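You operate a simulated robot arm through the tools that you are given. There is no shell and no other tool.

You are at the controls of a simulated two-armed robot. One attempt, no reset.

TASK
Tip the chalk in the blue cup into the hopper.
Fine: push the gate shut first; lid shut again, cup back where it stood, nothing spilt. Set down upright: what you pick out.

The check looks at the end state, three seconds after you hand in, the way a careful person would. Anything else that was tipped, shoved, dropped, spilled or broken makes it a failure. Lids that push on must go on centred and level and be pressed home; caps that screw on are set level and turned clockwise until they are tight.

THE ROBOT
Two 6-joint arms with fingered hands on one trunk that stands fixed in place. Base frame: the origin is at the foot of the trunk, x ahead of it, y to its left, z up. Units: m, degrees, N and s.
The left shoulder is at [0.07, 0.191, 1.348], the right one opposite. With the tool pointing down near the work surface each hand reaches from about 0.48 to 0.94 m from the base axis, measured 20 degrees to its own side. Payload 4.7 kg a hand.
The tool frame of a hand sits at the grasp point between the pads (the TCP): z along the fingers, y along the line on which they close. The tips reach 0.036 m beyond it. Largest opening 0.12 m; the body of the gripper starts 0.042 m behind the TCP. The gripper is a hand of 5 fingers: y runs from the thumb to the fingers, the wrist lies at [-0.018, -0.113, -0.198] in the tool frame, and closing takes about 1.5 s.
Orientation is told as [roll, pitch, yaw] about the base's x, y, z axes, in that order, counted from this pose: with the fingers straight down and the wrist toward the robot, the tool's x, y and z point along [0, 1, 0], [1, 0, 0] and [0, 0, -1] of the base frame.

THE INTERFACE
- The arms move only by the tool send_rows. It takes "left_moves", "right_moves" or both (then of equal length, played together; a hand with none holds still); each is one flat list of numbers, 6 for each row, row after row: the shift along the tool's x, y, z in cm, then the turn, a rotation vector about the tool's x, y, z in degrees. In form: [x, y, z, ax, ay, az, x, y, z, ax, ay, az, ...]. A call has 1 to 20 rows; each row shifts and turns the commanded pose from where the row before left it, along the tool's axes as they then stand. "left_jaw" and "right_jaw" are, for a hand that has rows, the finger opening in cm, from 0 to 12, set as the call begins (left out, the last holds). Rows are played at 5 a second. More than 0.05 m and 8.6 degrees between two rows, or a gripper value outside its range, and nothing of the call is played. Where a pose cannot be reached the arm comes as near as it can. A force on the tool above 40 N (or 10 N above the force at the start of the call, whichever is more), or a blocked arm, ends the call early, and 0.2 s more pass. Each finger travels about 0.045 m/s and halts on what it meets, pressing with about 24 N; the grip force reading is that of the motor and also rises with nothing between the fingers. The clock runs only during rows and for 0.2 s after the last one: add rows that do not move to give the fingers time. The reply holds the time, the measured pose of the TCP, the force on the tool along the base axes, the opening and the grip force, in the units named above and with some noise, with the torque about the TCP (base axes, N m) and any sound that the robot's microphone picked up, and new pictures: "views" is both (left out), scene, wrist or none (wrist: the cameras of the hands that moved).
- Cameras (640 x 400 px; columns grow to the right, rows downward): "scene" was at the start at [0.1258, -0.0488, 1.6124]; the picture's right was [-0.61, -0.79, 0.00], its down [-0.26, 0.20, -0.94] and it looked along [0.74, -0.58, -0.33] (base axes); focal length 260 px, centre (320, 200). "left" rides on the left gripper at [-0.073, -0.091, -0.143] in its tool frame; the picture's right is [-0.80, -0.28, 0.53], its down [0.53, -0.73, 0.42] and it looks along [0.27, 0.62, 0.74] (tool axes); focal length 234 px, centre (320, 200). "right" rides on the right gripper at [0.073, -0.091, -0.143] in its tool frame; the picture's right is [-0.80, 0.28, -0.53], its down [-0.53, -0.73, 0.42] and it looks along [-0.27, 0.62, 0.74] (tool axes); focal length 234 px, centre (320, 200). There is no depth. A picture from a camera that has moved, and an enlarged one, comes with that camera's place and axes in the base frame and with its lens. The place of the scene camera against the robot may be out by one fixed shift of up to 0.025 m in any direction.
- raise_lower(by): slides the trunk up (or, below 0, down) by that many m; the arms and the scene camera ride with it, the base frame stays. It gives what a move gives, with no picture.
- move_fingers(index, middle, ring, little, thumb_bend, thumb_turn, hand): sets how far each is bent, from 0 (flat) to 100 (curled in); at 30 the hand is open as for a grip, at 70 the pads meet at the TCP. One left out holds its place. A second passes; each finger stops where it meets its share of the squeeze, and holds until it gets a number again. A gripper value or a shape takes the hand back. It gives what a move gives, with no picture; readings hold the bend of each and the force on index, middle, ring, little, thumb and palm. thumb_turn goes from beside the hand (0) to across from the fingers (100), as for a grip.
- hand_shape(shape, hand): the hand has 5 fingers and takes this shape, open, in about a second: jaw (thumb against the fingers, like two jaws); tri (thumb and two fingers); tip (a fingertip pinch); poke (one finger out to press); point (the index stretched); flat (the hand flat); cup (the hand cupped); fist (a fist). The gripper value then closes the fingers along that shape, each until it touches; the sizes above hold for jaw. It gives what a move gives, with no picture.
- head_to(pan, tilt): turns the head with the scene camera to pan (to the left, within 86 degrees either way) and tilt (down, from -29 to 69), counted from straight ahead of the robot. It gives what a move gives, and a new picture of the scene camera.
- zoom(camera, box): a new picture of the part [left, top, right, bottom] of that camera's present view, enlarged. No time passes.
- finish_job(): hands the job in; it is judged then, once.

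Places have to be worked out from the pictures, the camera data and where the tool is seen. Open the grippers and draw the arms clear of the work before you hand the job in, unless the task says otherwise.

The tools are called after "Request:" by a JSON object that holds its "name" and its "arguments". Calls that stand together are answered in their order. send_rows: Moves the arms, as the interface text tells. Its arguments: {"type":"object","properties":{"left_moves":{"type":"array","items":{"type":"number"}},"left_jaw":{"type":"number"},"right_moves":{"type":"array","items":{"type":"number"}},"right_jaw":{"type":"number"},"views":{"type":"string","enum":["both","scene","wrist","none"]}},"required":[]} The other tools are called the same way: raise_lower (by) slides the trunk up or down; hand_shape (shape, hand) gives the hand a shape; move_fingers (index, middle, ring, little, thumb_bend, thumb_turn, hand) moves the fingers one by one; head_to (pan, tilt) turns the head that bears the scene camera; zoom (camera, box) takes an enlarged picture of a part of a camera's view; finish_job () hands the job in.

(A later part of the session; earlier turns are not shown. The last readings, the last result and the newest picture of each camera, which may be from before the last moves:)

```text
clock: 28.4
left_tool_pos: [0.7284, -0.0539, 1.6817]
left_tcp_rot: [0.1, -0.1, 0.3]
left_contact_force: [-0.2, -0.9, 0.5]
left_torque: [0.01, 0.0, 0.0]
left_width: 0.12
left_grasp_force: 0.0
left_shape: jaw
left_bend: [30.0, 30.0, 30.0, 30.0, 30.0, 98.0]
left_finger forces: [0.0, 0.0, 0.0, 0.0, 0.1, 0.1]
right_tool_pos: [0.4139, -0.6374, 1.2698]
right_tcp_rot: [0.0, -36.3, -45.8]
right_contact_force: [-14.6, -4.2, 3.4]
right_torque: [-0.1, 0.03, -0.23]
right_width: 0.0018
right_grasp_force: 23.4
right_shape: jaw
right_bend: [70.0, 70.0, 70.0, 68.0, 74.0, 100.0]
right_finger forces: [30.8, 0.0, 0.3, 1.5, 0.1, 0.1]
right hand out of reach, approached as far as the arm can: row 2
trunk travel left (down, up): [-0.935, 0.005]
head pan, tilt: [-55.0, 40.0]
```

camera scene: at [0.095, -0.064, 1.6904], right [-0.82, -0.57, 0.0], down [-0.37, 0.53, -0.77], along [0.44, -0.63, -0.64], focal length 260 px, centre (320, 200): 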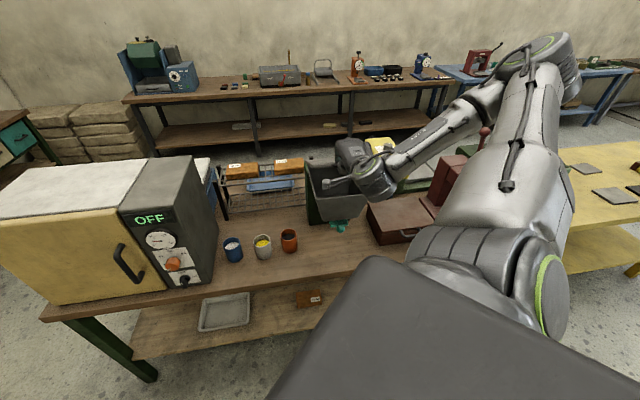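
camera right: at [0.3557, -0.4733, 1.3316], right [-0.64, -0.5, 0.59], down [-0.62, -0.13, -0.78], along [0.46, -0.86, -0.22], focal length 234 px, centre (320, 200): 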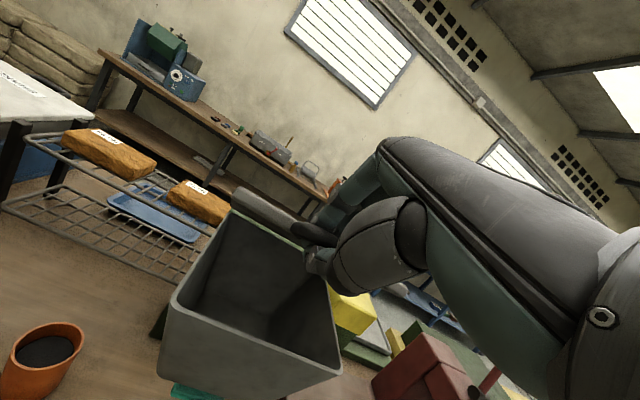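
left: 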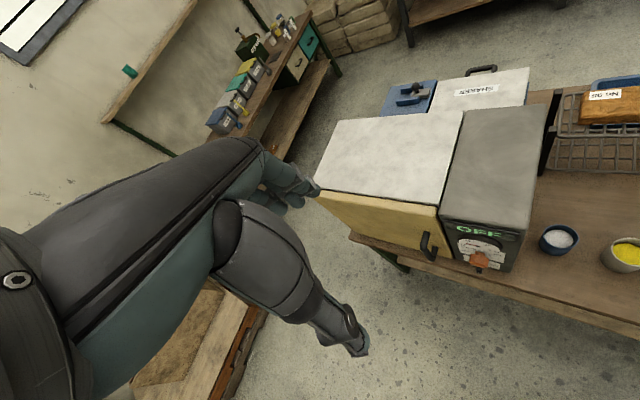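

The lateral force is down to ~13 N; the closed thumb and fingers form a ring caging the bar, so the hand can rotate around it. I'll pitch it in small steps now.

Request:
{"name": "send_rows", "arguments": {"right_moves": [-0.2, 0.05, 0, 3, 0, 0, 0, 0.05, 0, 3, 0, 0, 0, 0.05, 0, 3, 0, 0]}}

```text
clock: 29.1
left_tool_pos: [0.7225, -0.0564, 1.6858]
left_tcp_rot: [0.3, -0.4, 0.4]
left_contact_force: [0.2, 1.0, -0.7]
left_torque: [-0.07, 0.03, -0.02]
left_width: 0.1197
left_grasp_force: 0.0
left_shape: jaw
left_bend: [30.0, 30.0, 30.0, 30.0, 30.0, 98.0]
left_finger forces: [0.0, 0.0, 0.1, 0.1, 0.1, 0.1]
right_tool_pos: [0.4121, -0.6329, 1.2586]
right_tcp_rot: [-1.1, -30.7, -46.8]
right_contact_force: [-50.6, -36.7, 4.0]
right_torque: [-0.57, 0.28, -0.89]
right_width: 0.0023
right_grasp_force: 24.2
right_shape: jaw
right_bend: [70.0, 70.0, 70.0, 70.0, 74.0, 100.0]
right_finger forces: [65.5, 0.0, 0.3, 1.4, 28.6, 0.1]
right hand out of reach, approached as far as the arm can: row 1, 2, 3
trunk travel left (down, up): [-0.935, 0.005]
head pan, tilt: [-55.0, 40.0]
stopped in row 3 (right hand): the force on the tool passed its limit at 46 N (the readings are from after the stop); the commanded pose is now the measured one
camera scene: at [0.0893, -0.0653, 1.6906], right [-0.82, -0.57, -0.01], down [-0.36, 0.53, -0.77], along [0.44, -0.63, -0.64], focal length 260 px, centre (320, 200)
camera right: at [0.3641, -0.4715, 1.334], right [-0.6, -0.52, 0.61], down [-0.68, -0.06, -0.73], along [0.42, -0.85, -0.31], focal length 234 px, centre (320, 200)
```

scene: 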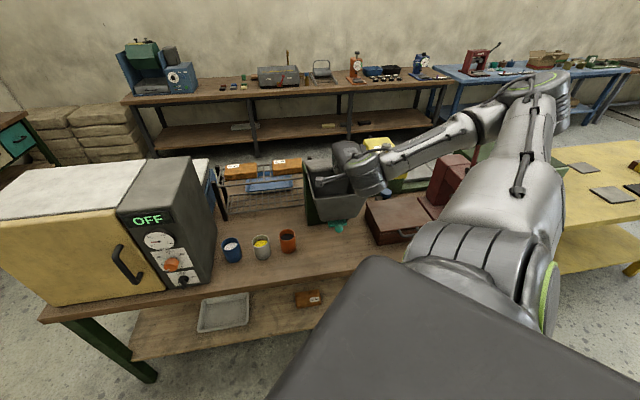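
right: 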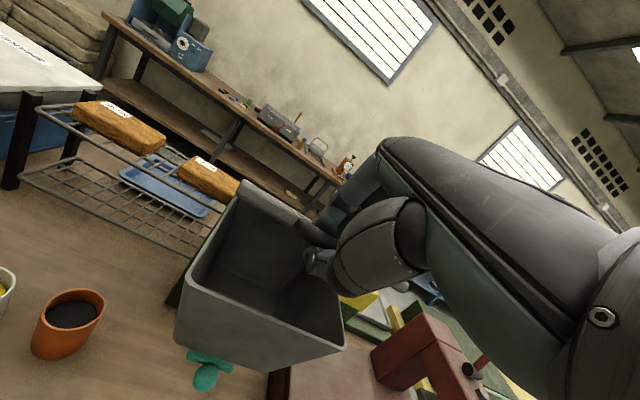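

The pitch advanced to 59° but the arm drifts left as it approximates. I'll relieve sideways again, then combine rotation with a rightward bias.

Request:
{"name": "send_rows", "arguments": {"right_moves": [-0.4, 0, 0, 0, 0, 0, -0.4, 0, 0, 0, 0, 0, -0.4, 0, 0, 0, 0, 0, -0.3, 0, 0, 0, 0, 0], "views": "none"}}

```text
clock: 30.0
left_tool_pos: [0.7254, -0.0545, 1.6851]
left_tcp_rot: [0.2, -0.2, 0.4]
left_contact_force: [0.7, 0.3, 0.8]
left_torque: [-0.01, 0.04, -0.01]
left_width: 0.1194
left_grasp_force: 0.1
left_shape: jaw
left_bend: [30.0, 30.0, 30.0, 30.0, 30.0, 98.0]
left_finger forces: [0.1, 0.1, 0.0, 0.1, 0.1, 0.0]
right_tool_pos: [0.4119, -0.6348, 1.2575]
right_tcp_rot: [-1.0, -30.8, -46.3]
right_contact_force: [-34.1, -21.7, 3.2]
right_torque: [-0.34, 0.14, -0.59]
right_width: 0.0024
right_grasp_force: 23.5
right_shape: jaw
right_bend: [70.0, 70.0, 70.0, 70.0, 74.0, 100.0]
right_finger forces: [48.9, 0.0, 0.0, 1.8, 1.5, 0.0]
right hand out of reach, approached as far as the arm can: row 3
trunk travel left (down, up): [-0.935, 0.005]
head pan, tilt: [-55.0, 40.0]
stopped in row 4 (right hand): the arm was blocked; the commanded pose is now the measured one
```

The force is slowly easing (62→40 N) as I command rightward; I'll keep relieving in that direction.

Request:
{"name": "send_rows", "arguments": {"right_moves": [-0.5, 0, 0, 0, 0, 0, -0.5, 0, 0, 0, 0, 0, -0.5, 0, 0, 0, 0, 0]}}

Request:
{"name": "zoom", "arguments": {"camera": "scene", "box": [290, 120, 440, 240]}}

Request:
{"name": "zoom", "arguments": {"camera": "right", "box": [180, 150, 440, 320]}}

```text
clock: 30.8
left_tool_pos: [0.726, -0.0583, 1.6856]
left_tcp_rot: [0.1, -0.2, 0.4]
left_contact_force: [-0.8, 0.4, 0.3]
left_torque: [0.01, 0.0, -0.02]
left_width: 0.1197
left_grasp_force: 0.0
left_shape: jaw
left_bend: [30.0, 30.0, 30.0, 30.0, 30.0, 98.0]
left_finger forces: [0.0, 0.1, 0.1, 0.0, 0.0, 0.1]
right_tool_pos: [0.4113, -0.6341, 1.2586]
right_tcp_rot: [-0.4, -30.9, -46.2]
right_contact_force: [-30.7, -19.5, 4.2]
right_torque: [-0.31, 0.15, -0.59]
right_width: 0.0025
right_grasp_force: 24.2
right_shape: jaw
right_bend: [70.0, 70.0, 70.0, 70.0, 74.0, 100.0]
right_finger forces: [46.6, 0.1, 0.0, 1.8, 1.5, 0.1]
right hand out of reach, approached as far as the arm can: row 1, 2, 3
trunk travel left (down, up): [-0.935, 0.005]
head pan, tilt: [-55.0, 40.0]
camera scene: at [0.0921, -0.0666, 1.6904], right [-0.82, -0.57, -0.01], down [-0.36, 0.53, -0.77], along [0.44, -0.63, -0.64], focal length 260 px, centre (320, 200)
camera right: at [0.3602, -0.4743, 1.3344], right [-0.6, -0.53, 0.6], down [-0.67, -0.07, -0.74], along [0.43, -0.84, -0.31], focal length 234 px, centre (320, 200)
```

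scene: 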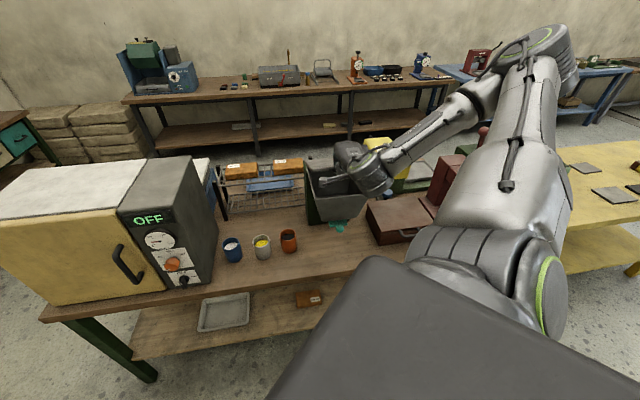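
right: 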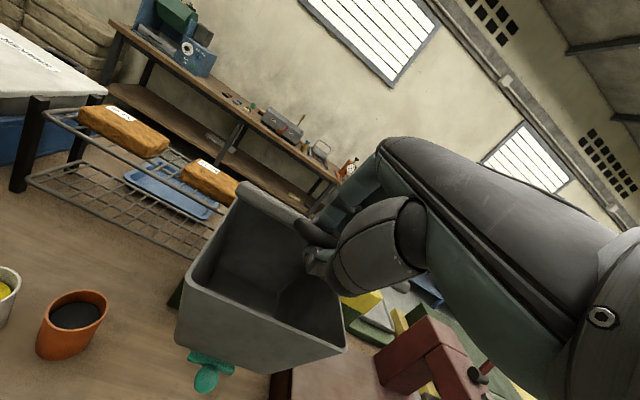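

```text
3.33 times, centred on (365, 180) of scene
camera zoom: at [0.0921, -0.0666, 1.6904], right [-0.82, -0.57, -0.01], down [-0.36, 0.53, -0.77], along [0.44, -0.63, -0.64], focal length 866 px, centre (170, 267)
```

zoom: 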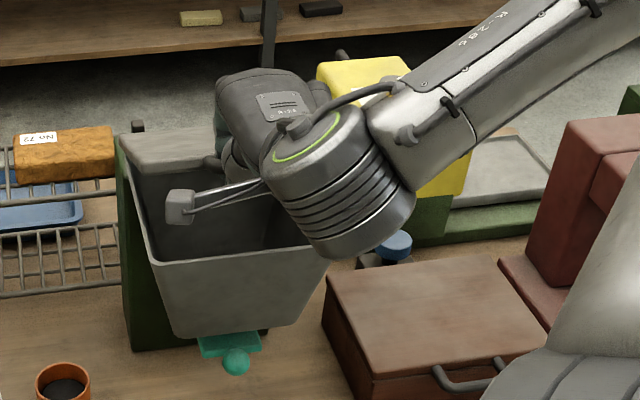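

```text
2.35 times, centred on (310, 235) of right
camera zoom: at [0.3602, -0.4743, 1.3344], right [-0.6, -0.53, 0.6], down [-0.67, -0.07, -0.74], along [0.43, -0.84, -0.31], focal length 551 px, centre (344, 118)
```

zoom: 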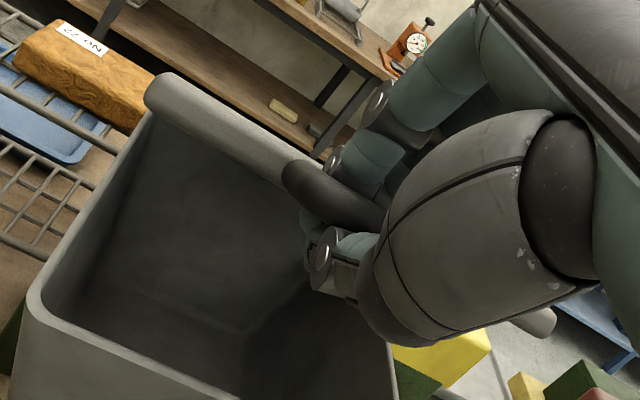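

The rightward command is already sufficient; the arm simply can't realise it this close to the shoulder. Opening the lid further moves the wrist outward, so I'll combine lifting along the arc with more pitch.

Request:
{"name": "send_rows", "arguments": {"right_moves": [0, 1.53, -0.95, 4, 0, 0, 0, 1.53, -0.95, 4, 0, 0, 0, 1.53, -0.95, 4, 0, 0, 0, 1.53, -0.95, 4, 0, 0]}}

Request:
{"name": "zoom", "arguments": {"camera": "right", "box": [180, 150, 440, 320]}}

```text
clock: 31.1
left_tool_pos: [0.7261, -0.0555, 1.6842]
left_tcp_rot: [0.3, -0.2, 0.3]
left_contact_force: [-0.3, 0.5, -0.1]
left_torque: [-0.04, -0.03, -0.02]
left_width: 0.1199
left_grasp_force: 0.1
left_shape: jaw
left_bend: [30.0, 30.0, 30.0, 30.0, 30.0, 98.0]
left_finger forces: [0.1, 0.1, 0.0, 0.0, 0.0, 0.0]
right_tool_pos: [0.4117, -0.6347, 1.2585]
right_tcp_rot: [-2.5, -30.3, -45.8]
right_contact_force: [-29.2, -17.5, 1.9]
right_torque: [-0.22, 0.07, -0.47]
right_width: 0.0026
right_grasp_force: 24.2
right_shape: jaw
right_bend: [70.0, 70.0, 70.0, 70.0, 74.0, 100.0]
right_finger forces: [43.2, 0.1, 0.1, 2.0, 2.4, 0.0]
right hand out of reach, approached as far as the arm can: row 1
trunk travel left (down, up): [-0.935, 0.005]
head pan, tilt: [-55.0, 40.0]
stopped in row 1 (right hand): the force on the tool passed its limit at 52 N (the readings are from after the stop); the commanded pose is now the measured one
camera scene: at [0.0936, -0.0639, 1.6905], right [-0.82, -0.57, 0.0], down [-0.37, 0.53, -0.77], along [0.44, -0.63, -0.64], focal length 260 px, centre (320, 200)
camera right: at [0.3644, -0.4722, 1.3321], right [-0.59, -0.51, 0.62], down [-0.69, -0.07, -0.72], along [0.41, -0.86, -0.31], focal length 234 px, centre (320, 200)
```

scene: 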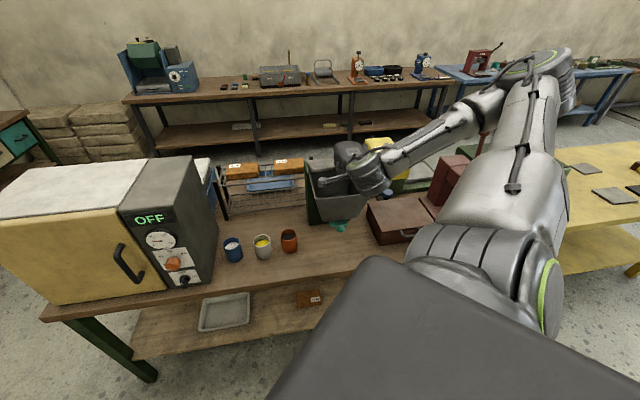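
right: 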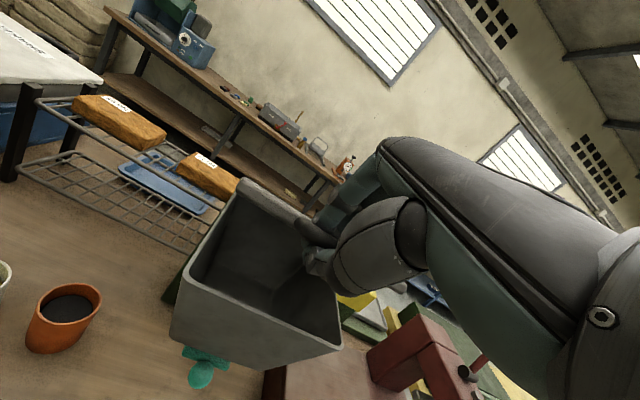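

```text
2.35 times, centred on (310, 235) of right
camera zoom: at [0.3644, -0.4722, 1.3321], right [-0.59, -0.51, 0.62], down [-0.69, -0.07, -0.72], along [0.41, -0.86, -0.31], focal length 551 px, centre (344, 118)
```

zoom: 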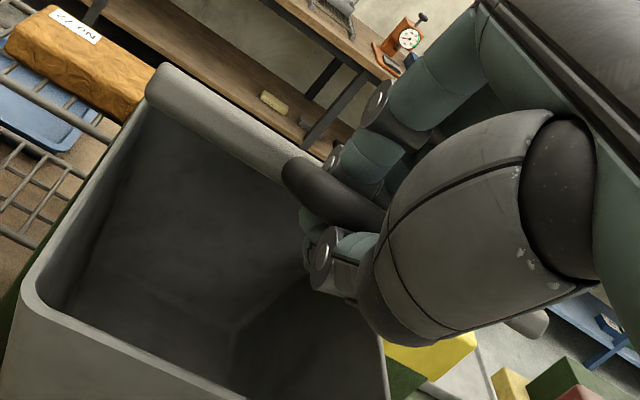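

Going further up from here keeps hitting the inner reach limit. A safer plan is to lower the lid back down by the way I came and re-grip fingers-down, which keeps the wrist farther from the shoulder. I'll first pitch back with a rightward bias.

Request:
{"name": "send_rows", "arguments": {"right_moves": [-0.3, -0.06, 0, -3, 0, 0, -0.3, -0.06, 0, -3, 0, 0, -0.3, -0.06, 0, -3, 0, 0, 0, -0.06, 0, -3, 0, 0]}}

```text
clock: 32.1
left_tool_pos: [0.7325, -0.0543, 1.6816]
left_tcp_rot: [0.1, 0.0, 0.5]
left_contact_force: [-0.1, -0.3, 0.3]
left_torque: [0.01, 0.03, 0.01]
left_width: 0.1197
left_grasp_force: 0.0
left_shape: jaw
left_bend: [30.0, 30.0, 30.0, 30.0, 30.0, 98.0]
left_finger forces: [0.0, 0.0, 0.0, 0.0, 0.1, 0.1]
right_tool_pos: [0.4097, -0.6356, 1.256]
right_tcp_rot: [-2.8, -42.4, -44.8]
right_contact_force: [-4.1, -4.0, -1.3]
right_torque: [-0.01, 0.15, 0.01]
right_width: 0.0016
right_grasp_force: 23.6
right_shape: jaw
right_bend: [70.0, 70.0, 70.0, 70.0, 74.0, 100.0]
right_finger forces: [0.0, 0.1, 0.0, 3.7, 0.5, 0.0]
trunk travel left (down, up): [-0.935, 0.005]
head pan, tilt: [-55.0, 40.0]
camera scene: at [0.0997, -0.0628, 1.6901], right [-0.82, -0.57, 0.0], down [-0.37, 0.53, -0.77], along [0.44, -0.63, -0.64], focal length 260 px, centre (320, 200)
camera right: at [0.3506, -0.4656, 1.2982], right [-0.67, -0.43, 0.6], down [-0.58, -0.2, -0.79], along [0.46, -0.88, -0.12], focal length 234 px, centre (320, 200)
```

scene: 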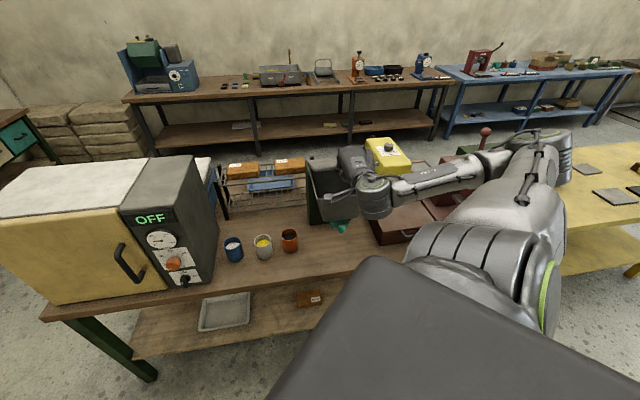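
right: 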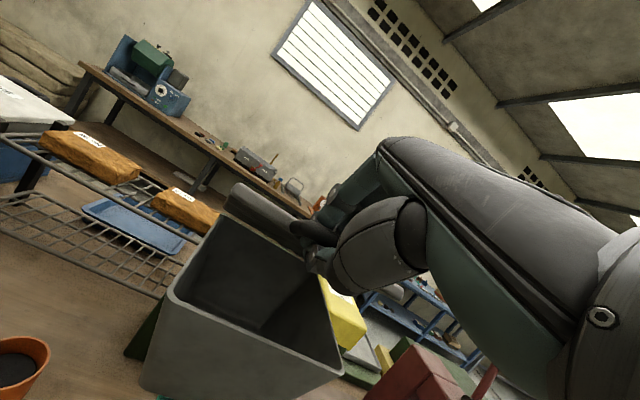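

The forces are nearly zero now and the pose is fully reachable, with the lid held at ~27° (pitch 47°). So a lower hand pitch is the reachable branch; I'll pitch down further about the bar to ~30° before lifting the lid onward.

Request:
{"name": "send_rows", "arguments": {"right_moves": [-0.1, -0.06, 0, -3, 0.45, 0, -0.1, -0.06, 0, -3, 0.45, 0, -0.1, -0.06, 0, -3, 0.45, 0, 0, -0.06, 0, -3, 0.45, 0, 0, -0.06, 0, -3, 0.45, 0, 0, -0.06, 0, -3, 0.45, 0]}}

Request:
{"name": "zoom", "arguments": {"camera": "right", "box": [180, 150, 440, 320]}}

```text
clock: 33.5
left_tool_pos: [0.7329, -0.0524, 1.6808]
left_tcp_rot: [0.1, 0.1, 0.3]
left_contact_force: [0.6, 0.2, 0.2]
left_torque: [0.01, 0.01, 0.0]
left_width: 0.1198
left_grasp_force: 0.1
left_shape: jaw
left_bend: [30.0, 30.0, 30.0, 30.0, 30.0, 98.0]
left_finger forces: [0.0, 0.0, 0.0, 0.0, 0.0, 0.0]
right_tool_pos: [0.4067, -0.6342, 1.2533]
right_tcp_rot: [-0.8, -60.3, -43.8]
right_contact_force: [-0.3, -0.5, -0.6]
right_torque: [0.02, 0.08, 0.08]
right_width: 0.0013
right_grasp_force: 24.3
right_shape: jaw
right_bend: [70.0, 70.0, 70.0, 70.0, 74.0, 100.0]
right_finger forces: [0.1, 0.1, 0.0, 3.0, 0.0, 0.0]
trunk travel left (down, up): [-0.935, 0.005]
head pan, tilt: [-55.0, 40.0]
camera scene: at [0.1006, -0.0612, 1.6902], right [-0.82, -0.57, 0.0], down [-0.37, 0.53, -0.77], along [0.44, -0.63, -0.64], focal length 260 px, centre (320, 200)
camera right: at [0.337, -0.4646, 1.2449], right [-0.79, -0.35, 0.51], down [-0.37, -0.39, -0.84], along [0.49, -0.85, 0.18], focal length 234 px, centre (320, 200)
```

scene: 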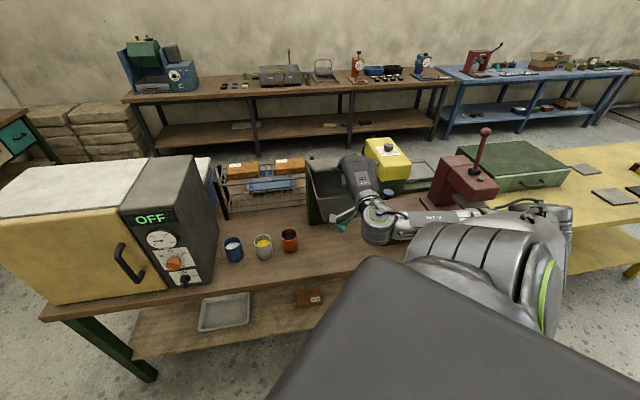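
right: 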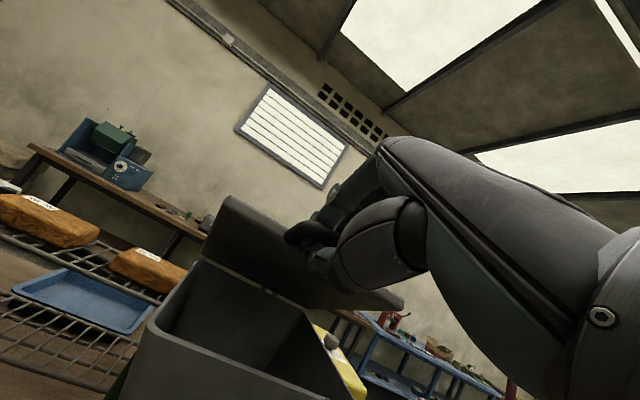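

```text
2.35 times, centred on (310, 235) of right
camera zoom: at [0.337, -0.4646, 1.2449], right [-0.79, -0.35, 0.51], down [-0.37, -0.39, -0.84], along [0.49, -0.85, 0.18], focal length 551 px, centre (344, 118)
```

zoom: 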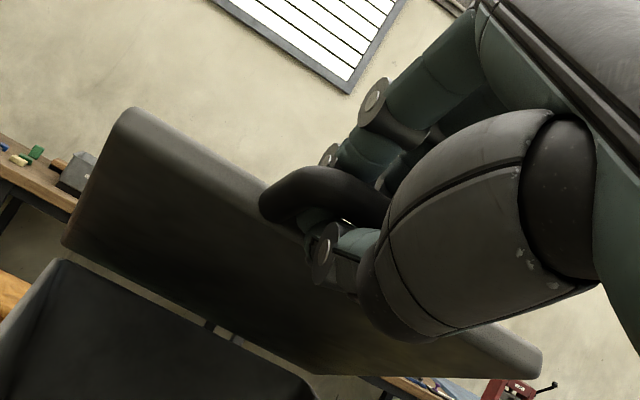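

Forces are essentially zero and the pitch is 30°; the lid sits at ~25° quietly. I'll lift it along the arc with the hand orientation fixed, letting the bar turn inside the finger ring.

Request:
{"name": "send_rows", "arguments": {"right_moves": [-0.1, 2.22, -0.1, 0, 0, 0, -0.1, 2.22, 0.1, 0, 0, 0, -0.1, 2.2, 0.29, 0, 0, 0, 0, 2.17, 0.48, 0, 0, 0]}}

Request:
{"name": "zoom", "arguments": {"camera": "right", "box": [180, 150, 440, 320]}}

```text
clock: 34.5
left_tool_pos: [0.7349, -0.0521, 1.6791]
left_tcp_rot: [-0.1, 0.1, 0.4]
left_contact_force: [0.0, -0.2, 0.0]
left_torque: [0.01, -0.02, -0.03]
left_width: 0.1197
left_grasp_force: 0.0
left_shape: jaw
left_bend: [30.0, 30.0, 30.0, 30.0, 30.0, 98.0]
left_finger forces: [0.1, 0.1, 0.0, 0.0, 0.0, 0.0]
right_tool_pos: [0.442, -0.6717, 1.3265]
right_tcp_rot: [-1.1, -60.3, -43.9]
right_contact_force: [1.1, 0.1, -2.0]
right_torque: [0.0, -0.01, 0.07]
right_width: 0.0015
right_grasp_force: 24.2
right_shape: jaw
right_bend: [70.0, 70.0, 70.0, 70.0, 74.0, 100.0]
right_finger forces: [0.1, 0.0, 0.0, 2.0, 0.5, 0.1]
trunk travel left (down, up): [-0.935, 0.005]
head pan, tilt: [-55.0, 40.0]
camera scene: at [0.1025, -0.0608, 1.69], right [-0.82, -0.57, 0.0], down [-0.37, 0.53, -0.77], along [0.44, -0.63, -0.64], focal length 260 px, centre (320, 200)
camera right: at [0.3725, -0.5019, 1.3183], right [-0.79, -0.35, 0.51], down [-0.37, -0.39, -0.84], along [0.49, -0.85, 0.18], focal length 234 px, centre (320, 200)
```

scene: 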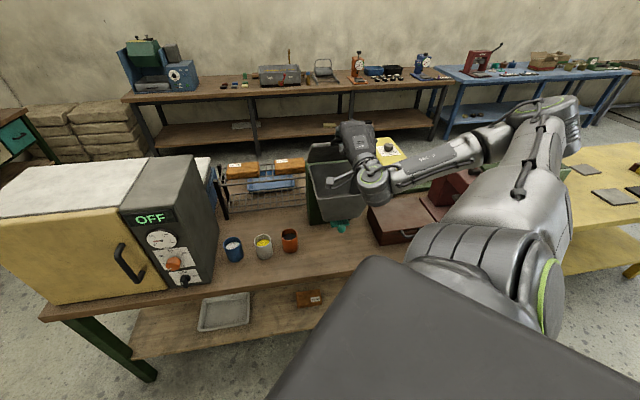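
right: 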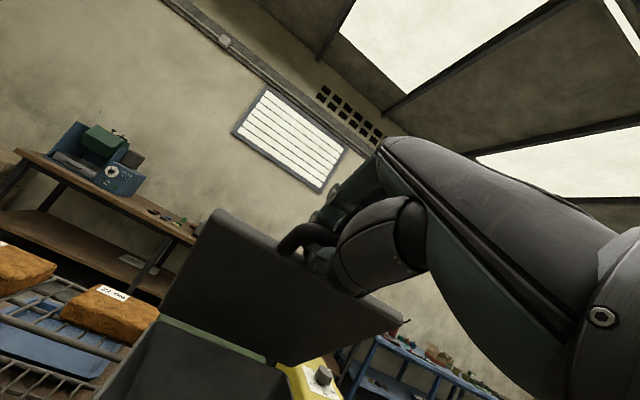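

```text
2.35 times, centred on (310, 235) of right
camera zoom: at [0.3725, -0.5019, 1.3183], right [-0.79, -0.35, 0.51], down [-0.37, -0.39, -0.84], along [0.49, -0.85, 0.18], focal length 551 px, centre (344, 118)
```

zoom: 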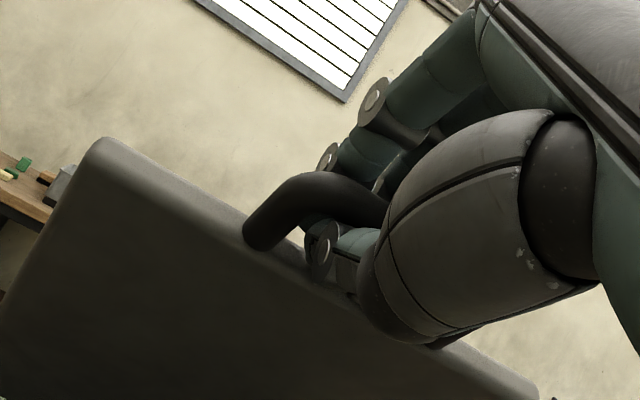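

That works well: lid at ~45° with only ~2 N. I'll continue along the arc to ~60°, adding a little pitch at the end.

Request:
{"name": "send_rows", "arguments": {"right_moves": [0, 2.12, 0.67, 0, 0, 0, 0, 2.05, 0.85, 0, 0, 0, 0, 1.97, 1.03, 0, 0, 0, 0, 1.9, 1.15, 2, 0, 0]}}

Request:
{"name": "zoom", "arguments": {"camera": "right", "box": [180, 150, 440, 320]}}

```text
clock: 35.5
left_tool_pos: [0.7275, -0.0568, 1.6838]
left_tcp_rot: [0.3, -0.3, 0.4]
left_contact_force: [-0.6, -0.4, -0.1]
left_torque: [0.05, -0.06, 0.02]
left_width: 0.1198
left_grasp_force: 0.1
left_shape: jaw
left_bend: [30.0, 30.0, 30.0, 30.0, 30.0, 98.0]
left_finger forces: [0.0, 0.0, 0.1, 0.0, 0.0, 0.1]
right_tool_pos: [0.4992, -0.7143, 1.3735]
right_tcp_rot: [-0.2, -58.2, -44.3]
right_contact_force: [-9.5, -8.2, 3.3]
right_torque: [-0.13, 0.19, 0.01]
right_width: 0.0016
right_grasp_force: 23.9
right_shape: jaw
right_bend: [70.0, 70.0, 70.0, 70.0, 75.0, 100.0]
right_finger forces: [0.1, 0.0, 0.1, 2.1, 30.4, 0.0]
right hand out of reach, approached as far as the arm can: row 3, 4
trunk travel left (down, up): [-0.935, 0.005]
head pan, tilt: [-55.0, 40.0]
camera scene: at [0.094, -0.0657, 1.6905], right [-0.82, -0.57, 0.0], down [-0.36, 0.53, -0.77], along [0.44, -0.63, -0.64], focal length 260 px, centre (320, 200)
camera right: at [0.4284, -0.5437, 1.371], right [-0.78, -0.36, 0.52], down [-0.39, -0.36, -0.84], along [0.49, -0.86, 0.14], focal length 234 px, centre (320, 200)
```

scene: 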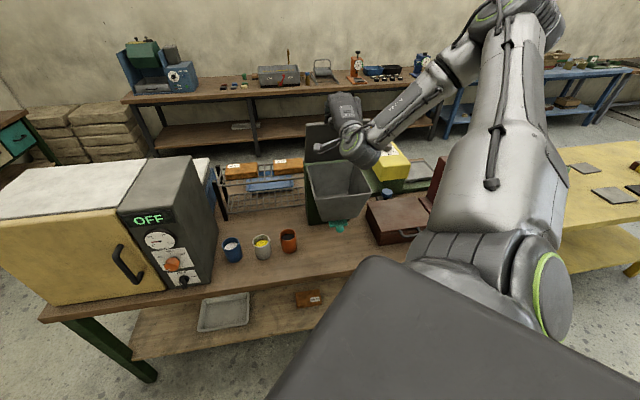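
right: 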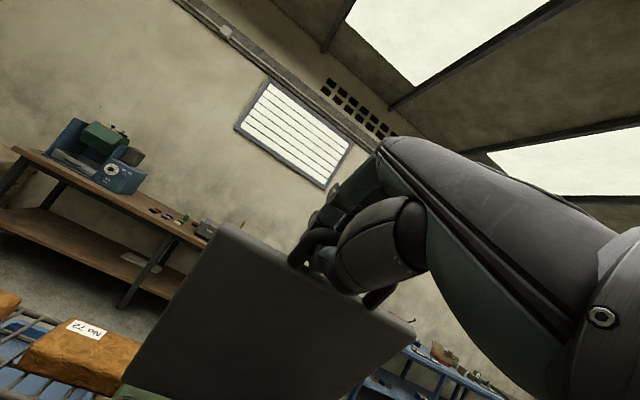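

```text
2.35 times, centred on (310, 235) of right
camera zoom: at [0.4284, -0.5437, 1.371], right [-0.78, -0.36, 0.52], down [-0.39, -0.36, -0.84], along [0.49, -0.86, 0.14], focal length 551 px, centre (344, 118)
```

zoom: 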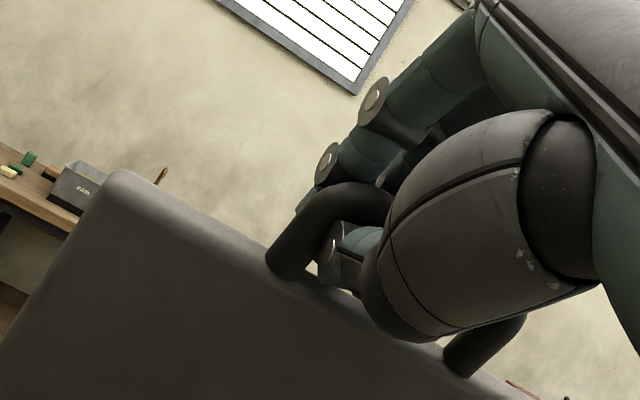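

The lid is at ~65° now with modest force. I'll carry on over the top in small steps while pitching the hand slightly further.

Request:
{"name": "send_rows", "arguments": {"right_moves": [0, 1.7, 1.27, 2, 0, 0, 0, 1.6, 1.4, 2, 0, 0, 0, 1.47, 1.55, 2, 0, 0]}}

Request:
{"name": "zoom", "arguments": {"camera": "right", "box": [180, 150, 440, 320]}}

```text
clock: 36.0
left_tool_pos: [0.7298, -0.0537, 1.6827]
left_tcp_rot: [0.1, -0.2, 0.5]
left_contact_force: [-0.2, 0.6, 0.0]
left_torque: [-0.03, 0.04, 0.02]
left_width: 0.1198
left_grasp_force: 0.0
left_shape: jaw
left_bend: [30.0, 30.0, 30.0, 30.0, 30.0, 98.0]
left_finger forces: [0.0, 0.0, 0.1, 0.0, 0.1, 0.1]
right_tool_pos: [0.519, -0.7329, 1.3837]
right_tcp_rot: [-0.3, -56.0, -45.4]
right_contact_force: [-17.8, -12.0, 7.9]
right_torque: [-0.17, 0.29, 0.03]
right_width: 0.002
right_grasp_force: 24.1
right_shape: jaw
right_bend: [70.0, 70.0, 70.0, 69.0, 75.0, 100.0]
right_finger forces: [0.2, 0.0, 0.9, 3.2, 41.0, 0.0]
right hand out of reach, approached as far as the arm can: row 1
trunk travel left (down, up): [-0.935, 0.005]
head pan, tilt: [-55.0, 40.0]
stopped in row 2 (right hand): the arm was blocked; the commanded pose is now the measured one
camera scene: at [0.0966, -0.0625, 1.6904], right [-0.82, -0.57, 0.0], down [-0.37, 0.53, -0.77], along [0.44, -0.63, -0.64], focal length 260 px, centre (320, 200)
camera right: at [0.4521, -0.561, 1.3869], right [-0.77, -0.36, 0.53], down [-0.42, -0.33, -0.84], along [0.48, -0.87, 0.1], focal length 234 px, centre (320, 200)
```

scene: 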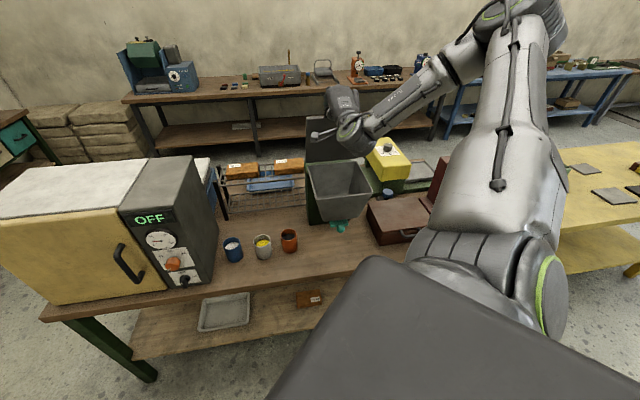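
right: 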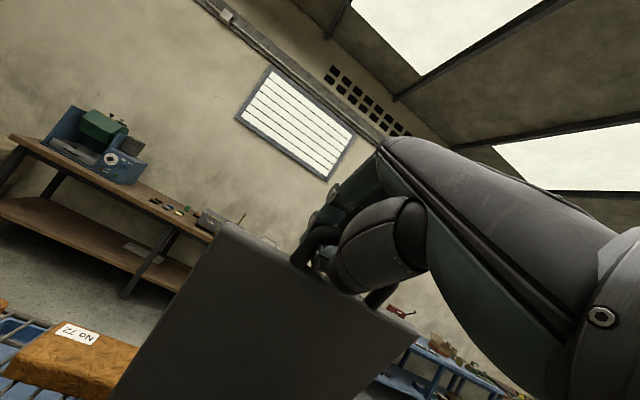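

```text
2.35 times, centred on (310, 235) of right
camera zoom: at [0.4521, -0.561, 1.3869], right [-0.77, -0.36, 0.53], down [-0.42, -0.33, -0.84], along [0.48, -0.87, 0.1], focal length 551 px, centre (344, 118)
```

zoom: 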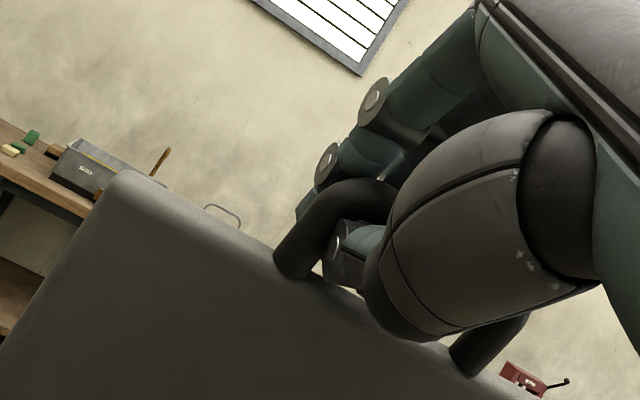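

The lid is at ~73°, with the thumb now wedged between bar and lid edge, which blocks further turning. The near-zero loads suggest the hinge has friction. I'll open the fingers while keeping the palm behind the bar as a backstop and see whether the lid stays.

Request:
{"name": "send_rows", "arguments": {"right_moves": [0, 0, 0, 0, 0, 0, 0, 0, 0, 0, 0, 0, 0, 0, 0, 0, 0, 0, 0, 0, 0, 0, 0, 0], "right_jaw": 4}}

Request:
{"name": "zoom", "arguments": {"camera": "right", "box": [180, 150, 440, 320]}}

```text
clock: 37.0
left_tool_pos: [0.7285, -0.0466, 1.6833]
left_tcp_rot: [0.0, -0.1, 0.5]
left_contact_force: [0.0, 0.3, 0.0]
left_torque: [-0.01, 0.04, 0.03]
left_width: 0.1198
left_grasp_force: 0.1
left_shape: jaw
left_bend: [30.0, 30.0, 30.0, 30.0, 30.0, 98.0]
left_finger forces: [0.0, 0.0, 0.0, 0.1, 0.1, 0.0]
right_tool_pos: [0.5194, -0.7276, 1.3863]
right_tcp_rot: [-0.4, -56.2, -44.8]
right_contact_force: [-12.8, -2.8, 17.9]
right_torque: [-0.23, 0.24, 0.0]
right_width: 0.0369
right_grasp_force: 0.1
right_shape: jaw
right_bend: [74.0, 52.0, 50.0, 47.0, 80.0, 100.0]
right_finger forces: [0.1, 0.0, 0.1, 0.0, 26.8, 0.0]
trunk travel left (down, up): [-0.935, 0.005]
head pan, tilt: [-55.0, 40.0]
camera scene: at [0.0958, -0.0582, 1.6907], right [-0.82, -0.57, 0.0], down [-0.37, 0.53, -0.77], along [0.44, -0.63, -0.64], focal length 260 px, centre (320, 200)
camera right: at [0.4517, -0.5558, 1.3891], right [-0.77, -0.37, 0.53], down [-0.42, -0.34, -0.84], along [0.49, -0.87, 0.11], focal length 234 px, centre (320, 200)
```

scene: 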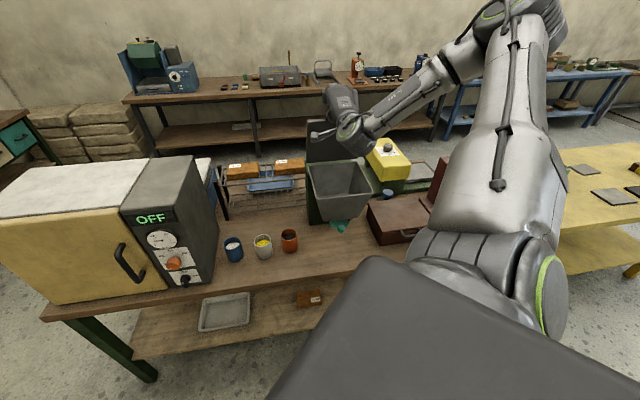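
right: 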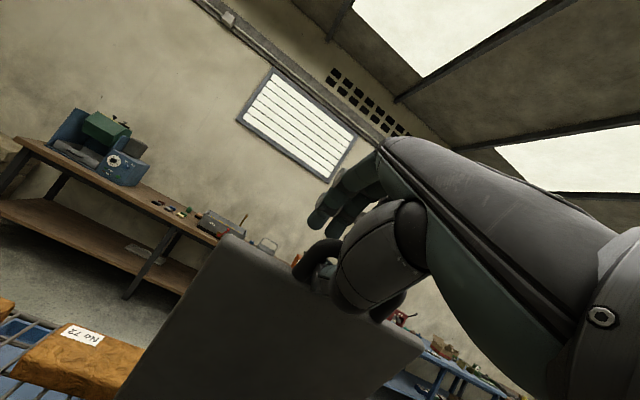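

```text
2.35 times, centred on (310, 235) of right
camera zoom: at [0.4517, -0.5558, 1.3891], right [-0.77, -0.37, 0.53], down [-0.42, -0.34, -0.84], along [0.49, -0.87, 0.11], focal length 551 px, centre (344, 118)
```

zoom: 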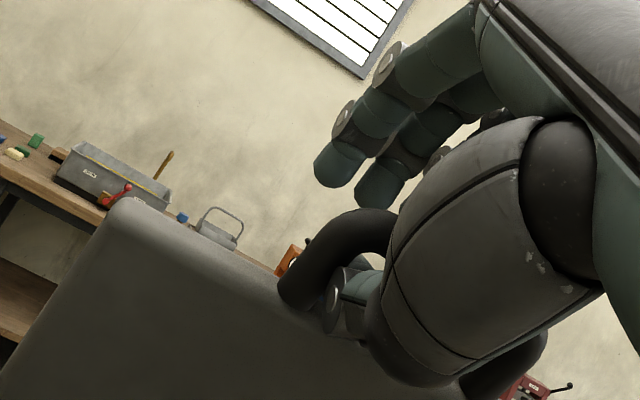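

The fingers have lifted clear above the bar; only the thumb still sits inside the loop. I'll back the hand out 1.5 cm along the fingers and see if the lid stays put.

Request:
{"name": "send_rows", "arguments": {"right_moves": [0, 0.3, -0.5, 0, 0, 0, 0, 0, -0.5, 0, 0, 0, 0, 0, -0.5, 0, 0, 0]}}

Request:
{"name": "zoom", "arguments": {"camera": "right", "box": [180, 150, 440, 320]}}

```text
clock: 37.8
left_tool_pos: [0.73, -0.0513, 1.6836]
left_tcp_rot: [0.1, -0.1, 0.5]
left_contact_force: [0.5, -0.2, -0.4]
left_torque: [0.03, -0.03, -0.02]
left_width: 0.1196
left_grasp_force: 0.1
left_shape: jaw
left_bend: [30.0, 30.0, 30.0, 30.0, 30.0, 98.0]
left_finger forces: [0.1, 0.0, 0.1, 0.0, 0.0, 0.0]
right_tool_pos: [0.519, -0.7219, 1.3883]
right_tcp_rot: [-0.5, -56.0, -44.8]
right_contact_force: [-12.7, -9.5, 7.6]
right_torque: [-0.44, 0.28, 0.08]
right_width: 0.0381
right_grasp_force: 0.0
right_shape: jaw
right_bend: [74.0, 52.0, 50.0, 47.0, 77.0, 100.0]
right_finger forces: [0.0, 0.1, 0.1, 0.1, 29.3, 0.0]
right hand out of reach, approached as far as the arm can: row 1, 3
trunk travel left (down, up): [-0.935, 0.005]
head pan, tilt: [-55.0, 40.0]
camera scene: at [0.0969, -0.0616, 1.6903], right [-0.82, -0.57, 0.0], down [-0.37, 0.53, -0.77], along [0.44, -0.63, -0.64], focal length 260 px, centre (320, 200)
camera right: at [0.4505, -0.5505, 1.3928], right [-0.77, -0.37, 0.53], down [-0.42, -0.34, -0.84], along [0.49, -0.87, 0.1], focal length 234 px, centre (320, 200)
```

scene: 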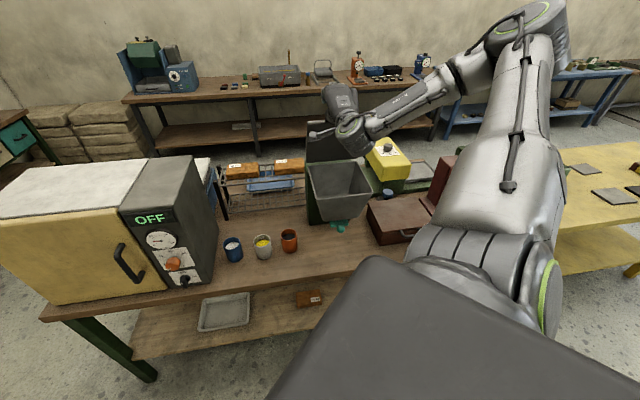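
right: 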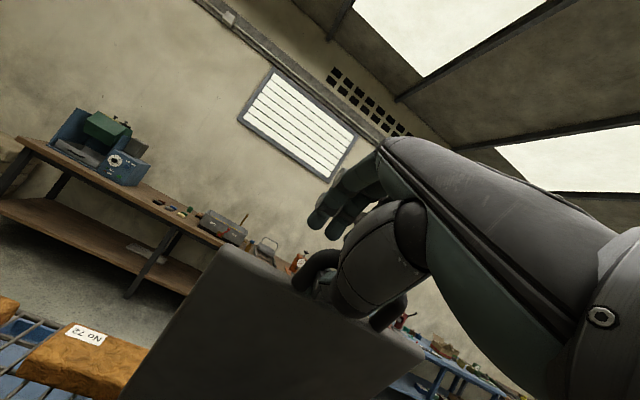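

```text
2.35 times, centred on (310, 235) of right
camera zoom: at [0.4505, -0.5505, 1.3928], right [-0.77, -0.37, 0.53], down [-0.42, -0.34, -0.84], along [0.49, -0.87, 0.1], focal length 551 px, centre (344, 118)
```

zoom: 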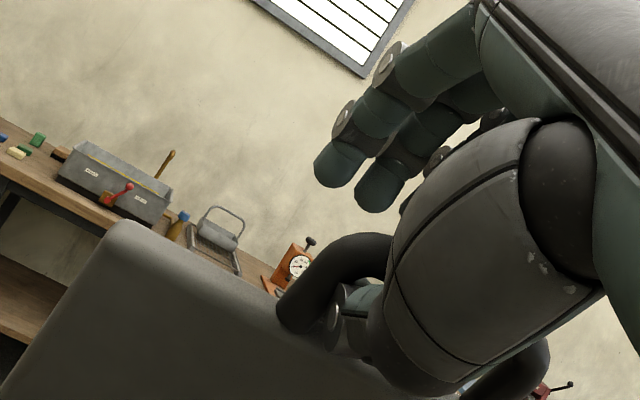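

The thumb is brushing the loop's left arm. I'll move right a bit while withdrawing further along the finger direction.

Request:
{"name": "send_rows", "arguments": {"right_moves": [-0.4, 0, -0.3, 0, 0, 0, -0.4, 0, -0.5, 0, 0, 0, -0.2, 0, -0.8, 0, 0, 0, 0, 0, -0.8, 0, 0, 0]}}

Request:
{"name": "zoom", "arguments": {"camera": "right", "box": [180, 150, 440, 320]}}

```text
clock: 38.8
left_tool_pos: [0.7303, -0.0519, 1.6827]
left_tcp_rot: [0.0, -0.1, 0.5]
left_contact_force: [0.2, 0.9, 0.4]
left_torque: [-0.02, 0.01, 0.02]
left_width: 0.12
left_grasp_force: 0.0
left_shape: jaw
left_bend: [30.0, 30.0, 30.0, 30.0, 30.0, 98.0]
left_finger forces: [0.0, 0.1, 0.0, 0.0, 0.0, 0.0]
right_tool_pos: [0.5191, -0.722, 1.3885]
right_tcp_rot: [-0.2, -55.9, -44.8]
right_contact_force: [-12.6, -7.9, 9.7]
right_torque: [-0.38, 0.28, 0.05]
right_width: 0.0386
right_grasp_force: 0.1
right_shape: jaw
right_bend: [74.0, 52.0, 50.0, 47.0, 77.0, 100.0]
right_finger forces: [0.0, 0.0, 0.1, 0.0, 29.2, 0.1]
right hand out of reach, approached as far as the arm can: row 1, 2, 3, 4
trunk travel left (down, up): [-0.935, 0.005]
head pan, tilt: [-55.0, 40.0]
camera scene: at [0.0966, -0.0618, 1.6904], right [-0.82, -0.57, 0.0], down [-0.37, 0.53, -0.77], along [0.44, -0.63, -0.64], focal length 260 px, centre (320, 200)
camera right: at [0.4504, -0.5505, 1.393], right [-0.77, -0.37, 0.53], down [-0.42, -0.34, -0.84], along [0.49, -0.87, 0.1], focal length 234 px, centre (320, 200)
```

scene: 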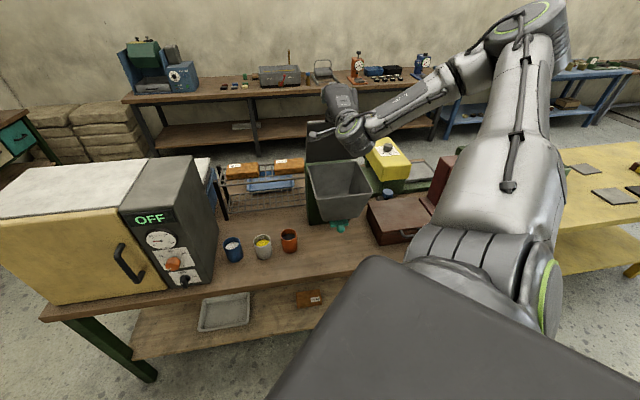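
right: 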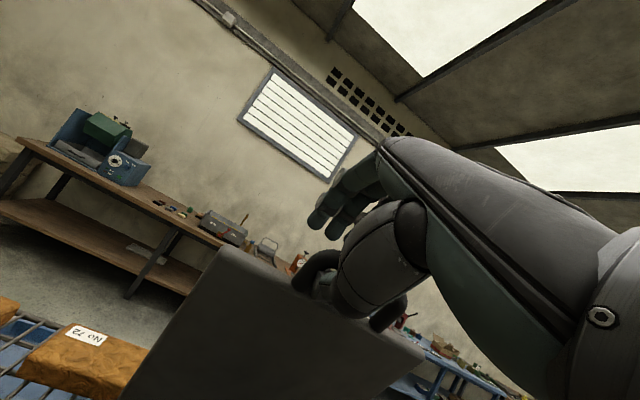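

```text
2.35 times, centred on (310, 235) of right
camera zoom: at [0.4504, -0.5505, 1.393], right [-0.77, -0.37, 0.53], down [-0.42, -0.34, -0.84], along [0.49, -0.87, 0.1], focal length 551 px, centre (344, 118)
```

zoom: 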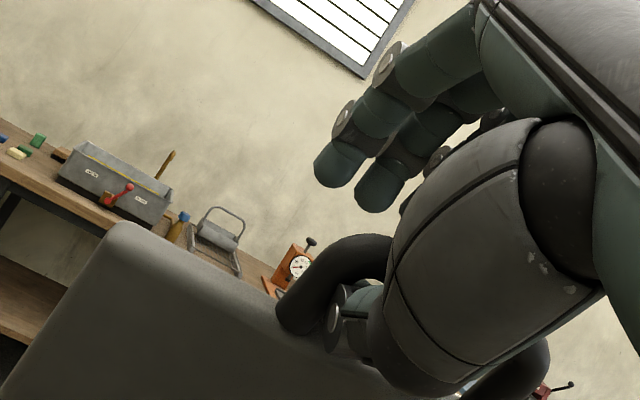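

The arm can't retreat at this pitch and height (inner limit again), while the thumb crosses the loop obliquely. Pitching the fingers up toward level should both ease the thumb and become reachable, so I'll rotate back about the bar.

Request:
{"name": "send_rows", "arguments": {"right_moves": [0, -0.15, 0.6, -4, 0, 0, 0, -0.15, 0.6, -4, 0, 0, 0, -0.15, 0.5, -4, 0, 0, 0, -0.15, 0.3, -4, 0, 0, 0, -0.15, 0.2, -4, 0, 0]}}

Request:
{"name": "zoom", "arguments": {"camera": "right", "box": [180, 150, 440, 320]}}

```text
clock: 40.0
left_tool_pos: [0.7306, -0.051, 1.6826]
left_tcp_rot: [-0.1, -0.2, 0.5]
left_contact_force: [-0.6, -1.0, 0.1]
left_torque: [0.01, -0.04, -0.03]
left_width: 0.1197
left_grasp_force: 0.1
left_shape: jaw
left_bend: [30.0, 30.0, 30.0, 30.0, 30.0, 98.0]
left_finger forces: [0.0, 0.1, 0.1, 0.0, 0.0, 0.1]
right_tool_pos: [0.5275, -0.7308, 1.3832]
right_tcp_rot: [-0.8, -75.9, -44.4]
right_contact_force: [-11.2, -4.3, 15.3]
right_torque: [-0.26, 0.18, -0.16]
right_width: 0.0351
right_grasp_force: 0.1
right_shape: jaw
right_bend: [74.0, 52.0, 50.0, 47.0, 80.0, 100.0]
right_finger forces: [0.0, 0.1, 0.0, 0.0, 23.9, 0.0]
right hand out of reach, approached as far as the arm can: row 5
trunk travel left (down, up): [-0.935, 0.005]
head pan, tilt: [-55.0, 40.0]
camera scene: at [0.0964, -0.0603, 1.6904], right [-0.82, -0.57, 0.0], down [-0.37, 0.53, -0.77], along [0.44, -0.63, -0.64], focal length 260 px, centre (320, 200)
camera right: at [0.4665, -0.5649, 1.3296], right [-0.88, -0.25, 0.4], down [-0.21, -0.54, -0.81], along [0.42, -0.8, 0.42], focal length 234 px, centre (320, 200)
```

scene: 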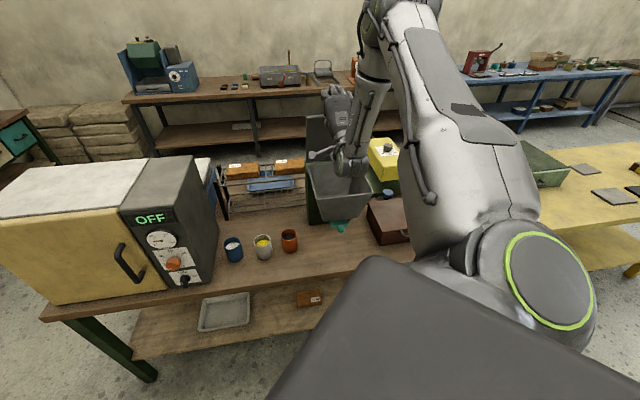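
right: 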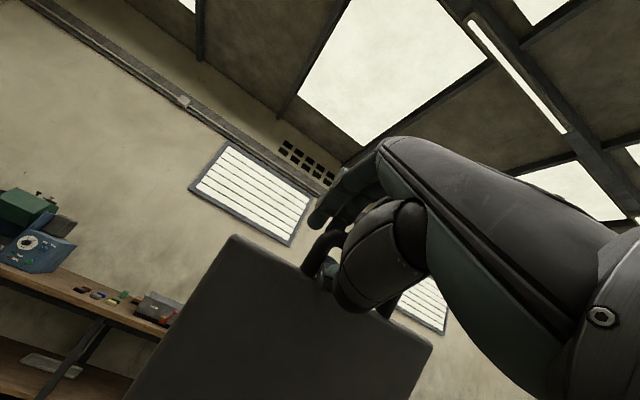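

```text
2.35 times, centred on (310, 235) of right
camera zoom: at [0.4665, -0.5649, 1.3296], right [-0.88, -0.25, 0.4], down [-0.21, -0.54, -0.81], along [0.42, -0.8, 0.42], focal length 551 px, centre (344, 118)
```

zoom: 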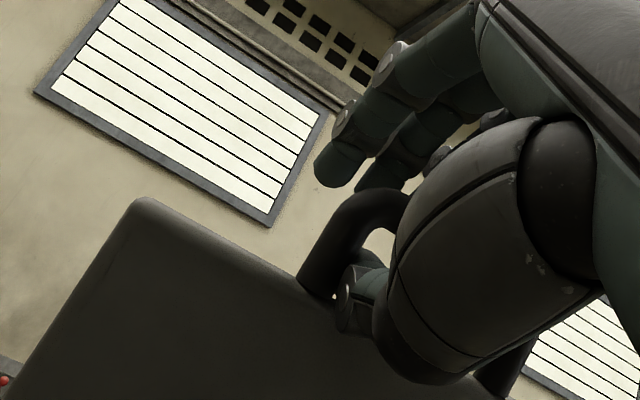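

The hand is now at pitch 14°, reachable, and better aligned with the loop. I'll try withdrawing straight back with a slight shift right.

Request:
{"name": "send_rows", "arguments": {"right_moves": [-0.3, 0.2, -0.8, 0, 0, 0, -0.3, 0, -0.8, 0, 0, 0, -0.2, 0, -0.8, 0, 0, 0, 0, 0, -0.8, 0, 0, 0]}}

Request:
{"name": "zoom", "arguments": {"camera": "right", "box": [180, 150, 440, 320]}}

```text
clock: 41.0
left_tool_pos: [0.7322, -0.0522, 1.6811]
left_tcp_rot: [0.1, 0.0, 0.5]
left_contact_force: [0.2, 0.2, 0.7]
left_torque: [0.01, 0.0, 0.02]
left_width: 0.1196
left_grasp_force: 0.1
left_shape: jaw
left_bend: [30.0, 30.0, 30.0, 30.0, 30.0, 98.0]
left_finger forces: [0.0, 0.0, 0.0, 0.0, 0.0, 0.1]
right_tool_pos: [0.505, -0.7142, 1.3915]
right_tcp_rot: [-0.9, -75.9, -44.2]
right_contact_force: [-4.4, -3.5, 0.5]
right_torque: [-0.22, 0.08, -0.03]
right_width: 0.0395
right_grasp_force: 0.1
right_shape: jaw
right_bend: [74.0, 52.0, 50.0, 47.0, 74.0, 100.0]
right_finger forces: [0.1, 0.0, 0.0, 0.1, 9.7, 0.0]
trunk travel left (down, up): [-0.935, 0.005]
head pan, tilt: [-55.0, 40.0]
camera scene: at [0.0998, -0.0626, 1.69], right [-0.82, -0.57, 0.0], down [-0.37, 0.53, -0.77], along [0.44, -0.63, -0.64], focal length 260 px, centre (320, 200)
camera right: at [0.442, -0.5499, 1.337], right [-0.88, -0.25, 0.4], down [-0.22, -0.54, -0.81], along [0.42, -0.8, 0.42], focal length 234 px, centre (320, 200)
```

scene: 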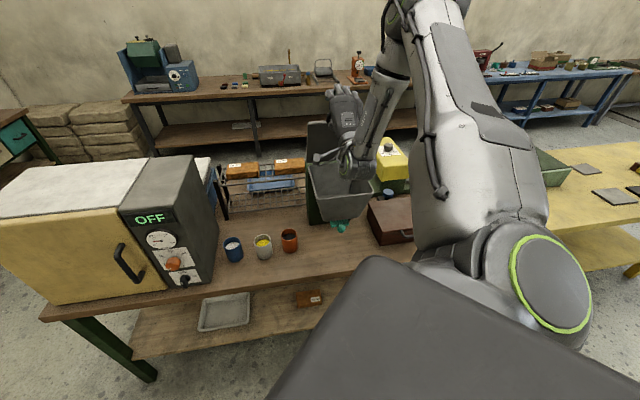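
right: 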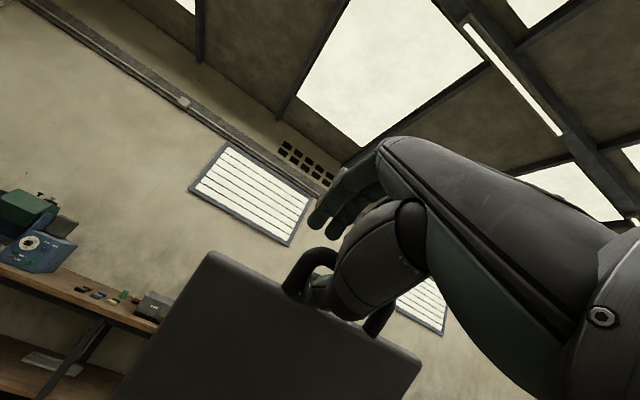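

```text
2.35 times, centred on (310, 235) of right
camera zoom: at [0.442, -0.5499, 1.337], right [-0.88, -0.25, 0.4], down [-0.22, -0.54, -0.81], along [0.42, -0.8, 0.42], focal length 551 px, centre (344, 118)
```

zoom: 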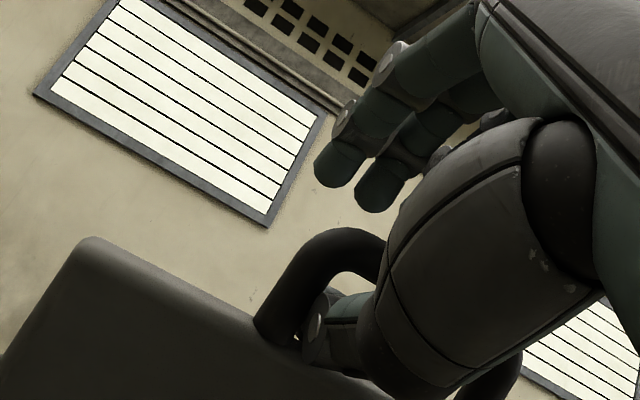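

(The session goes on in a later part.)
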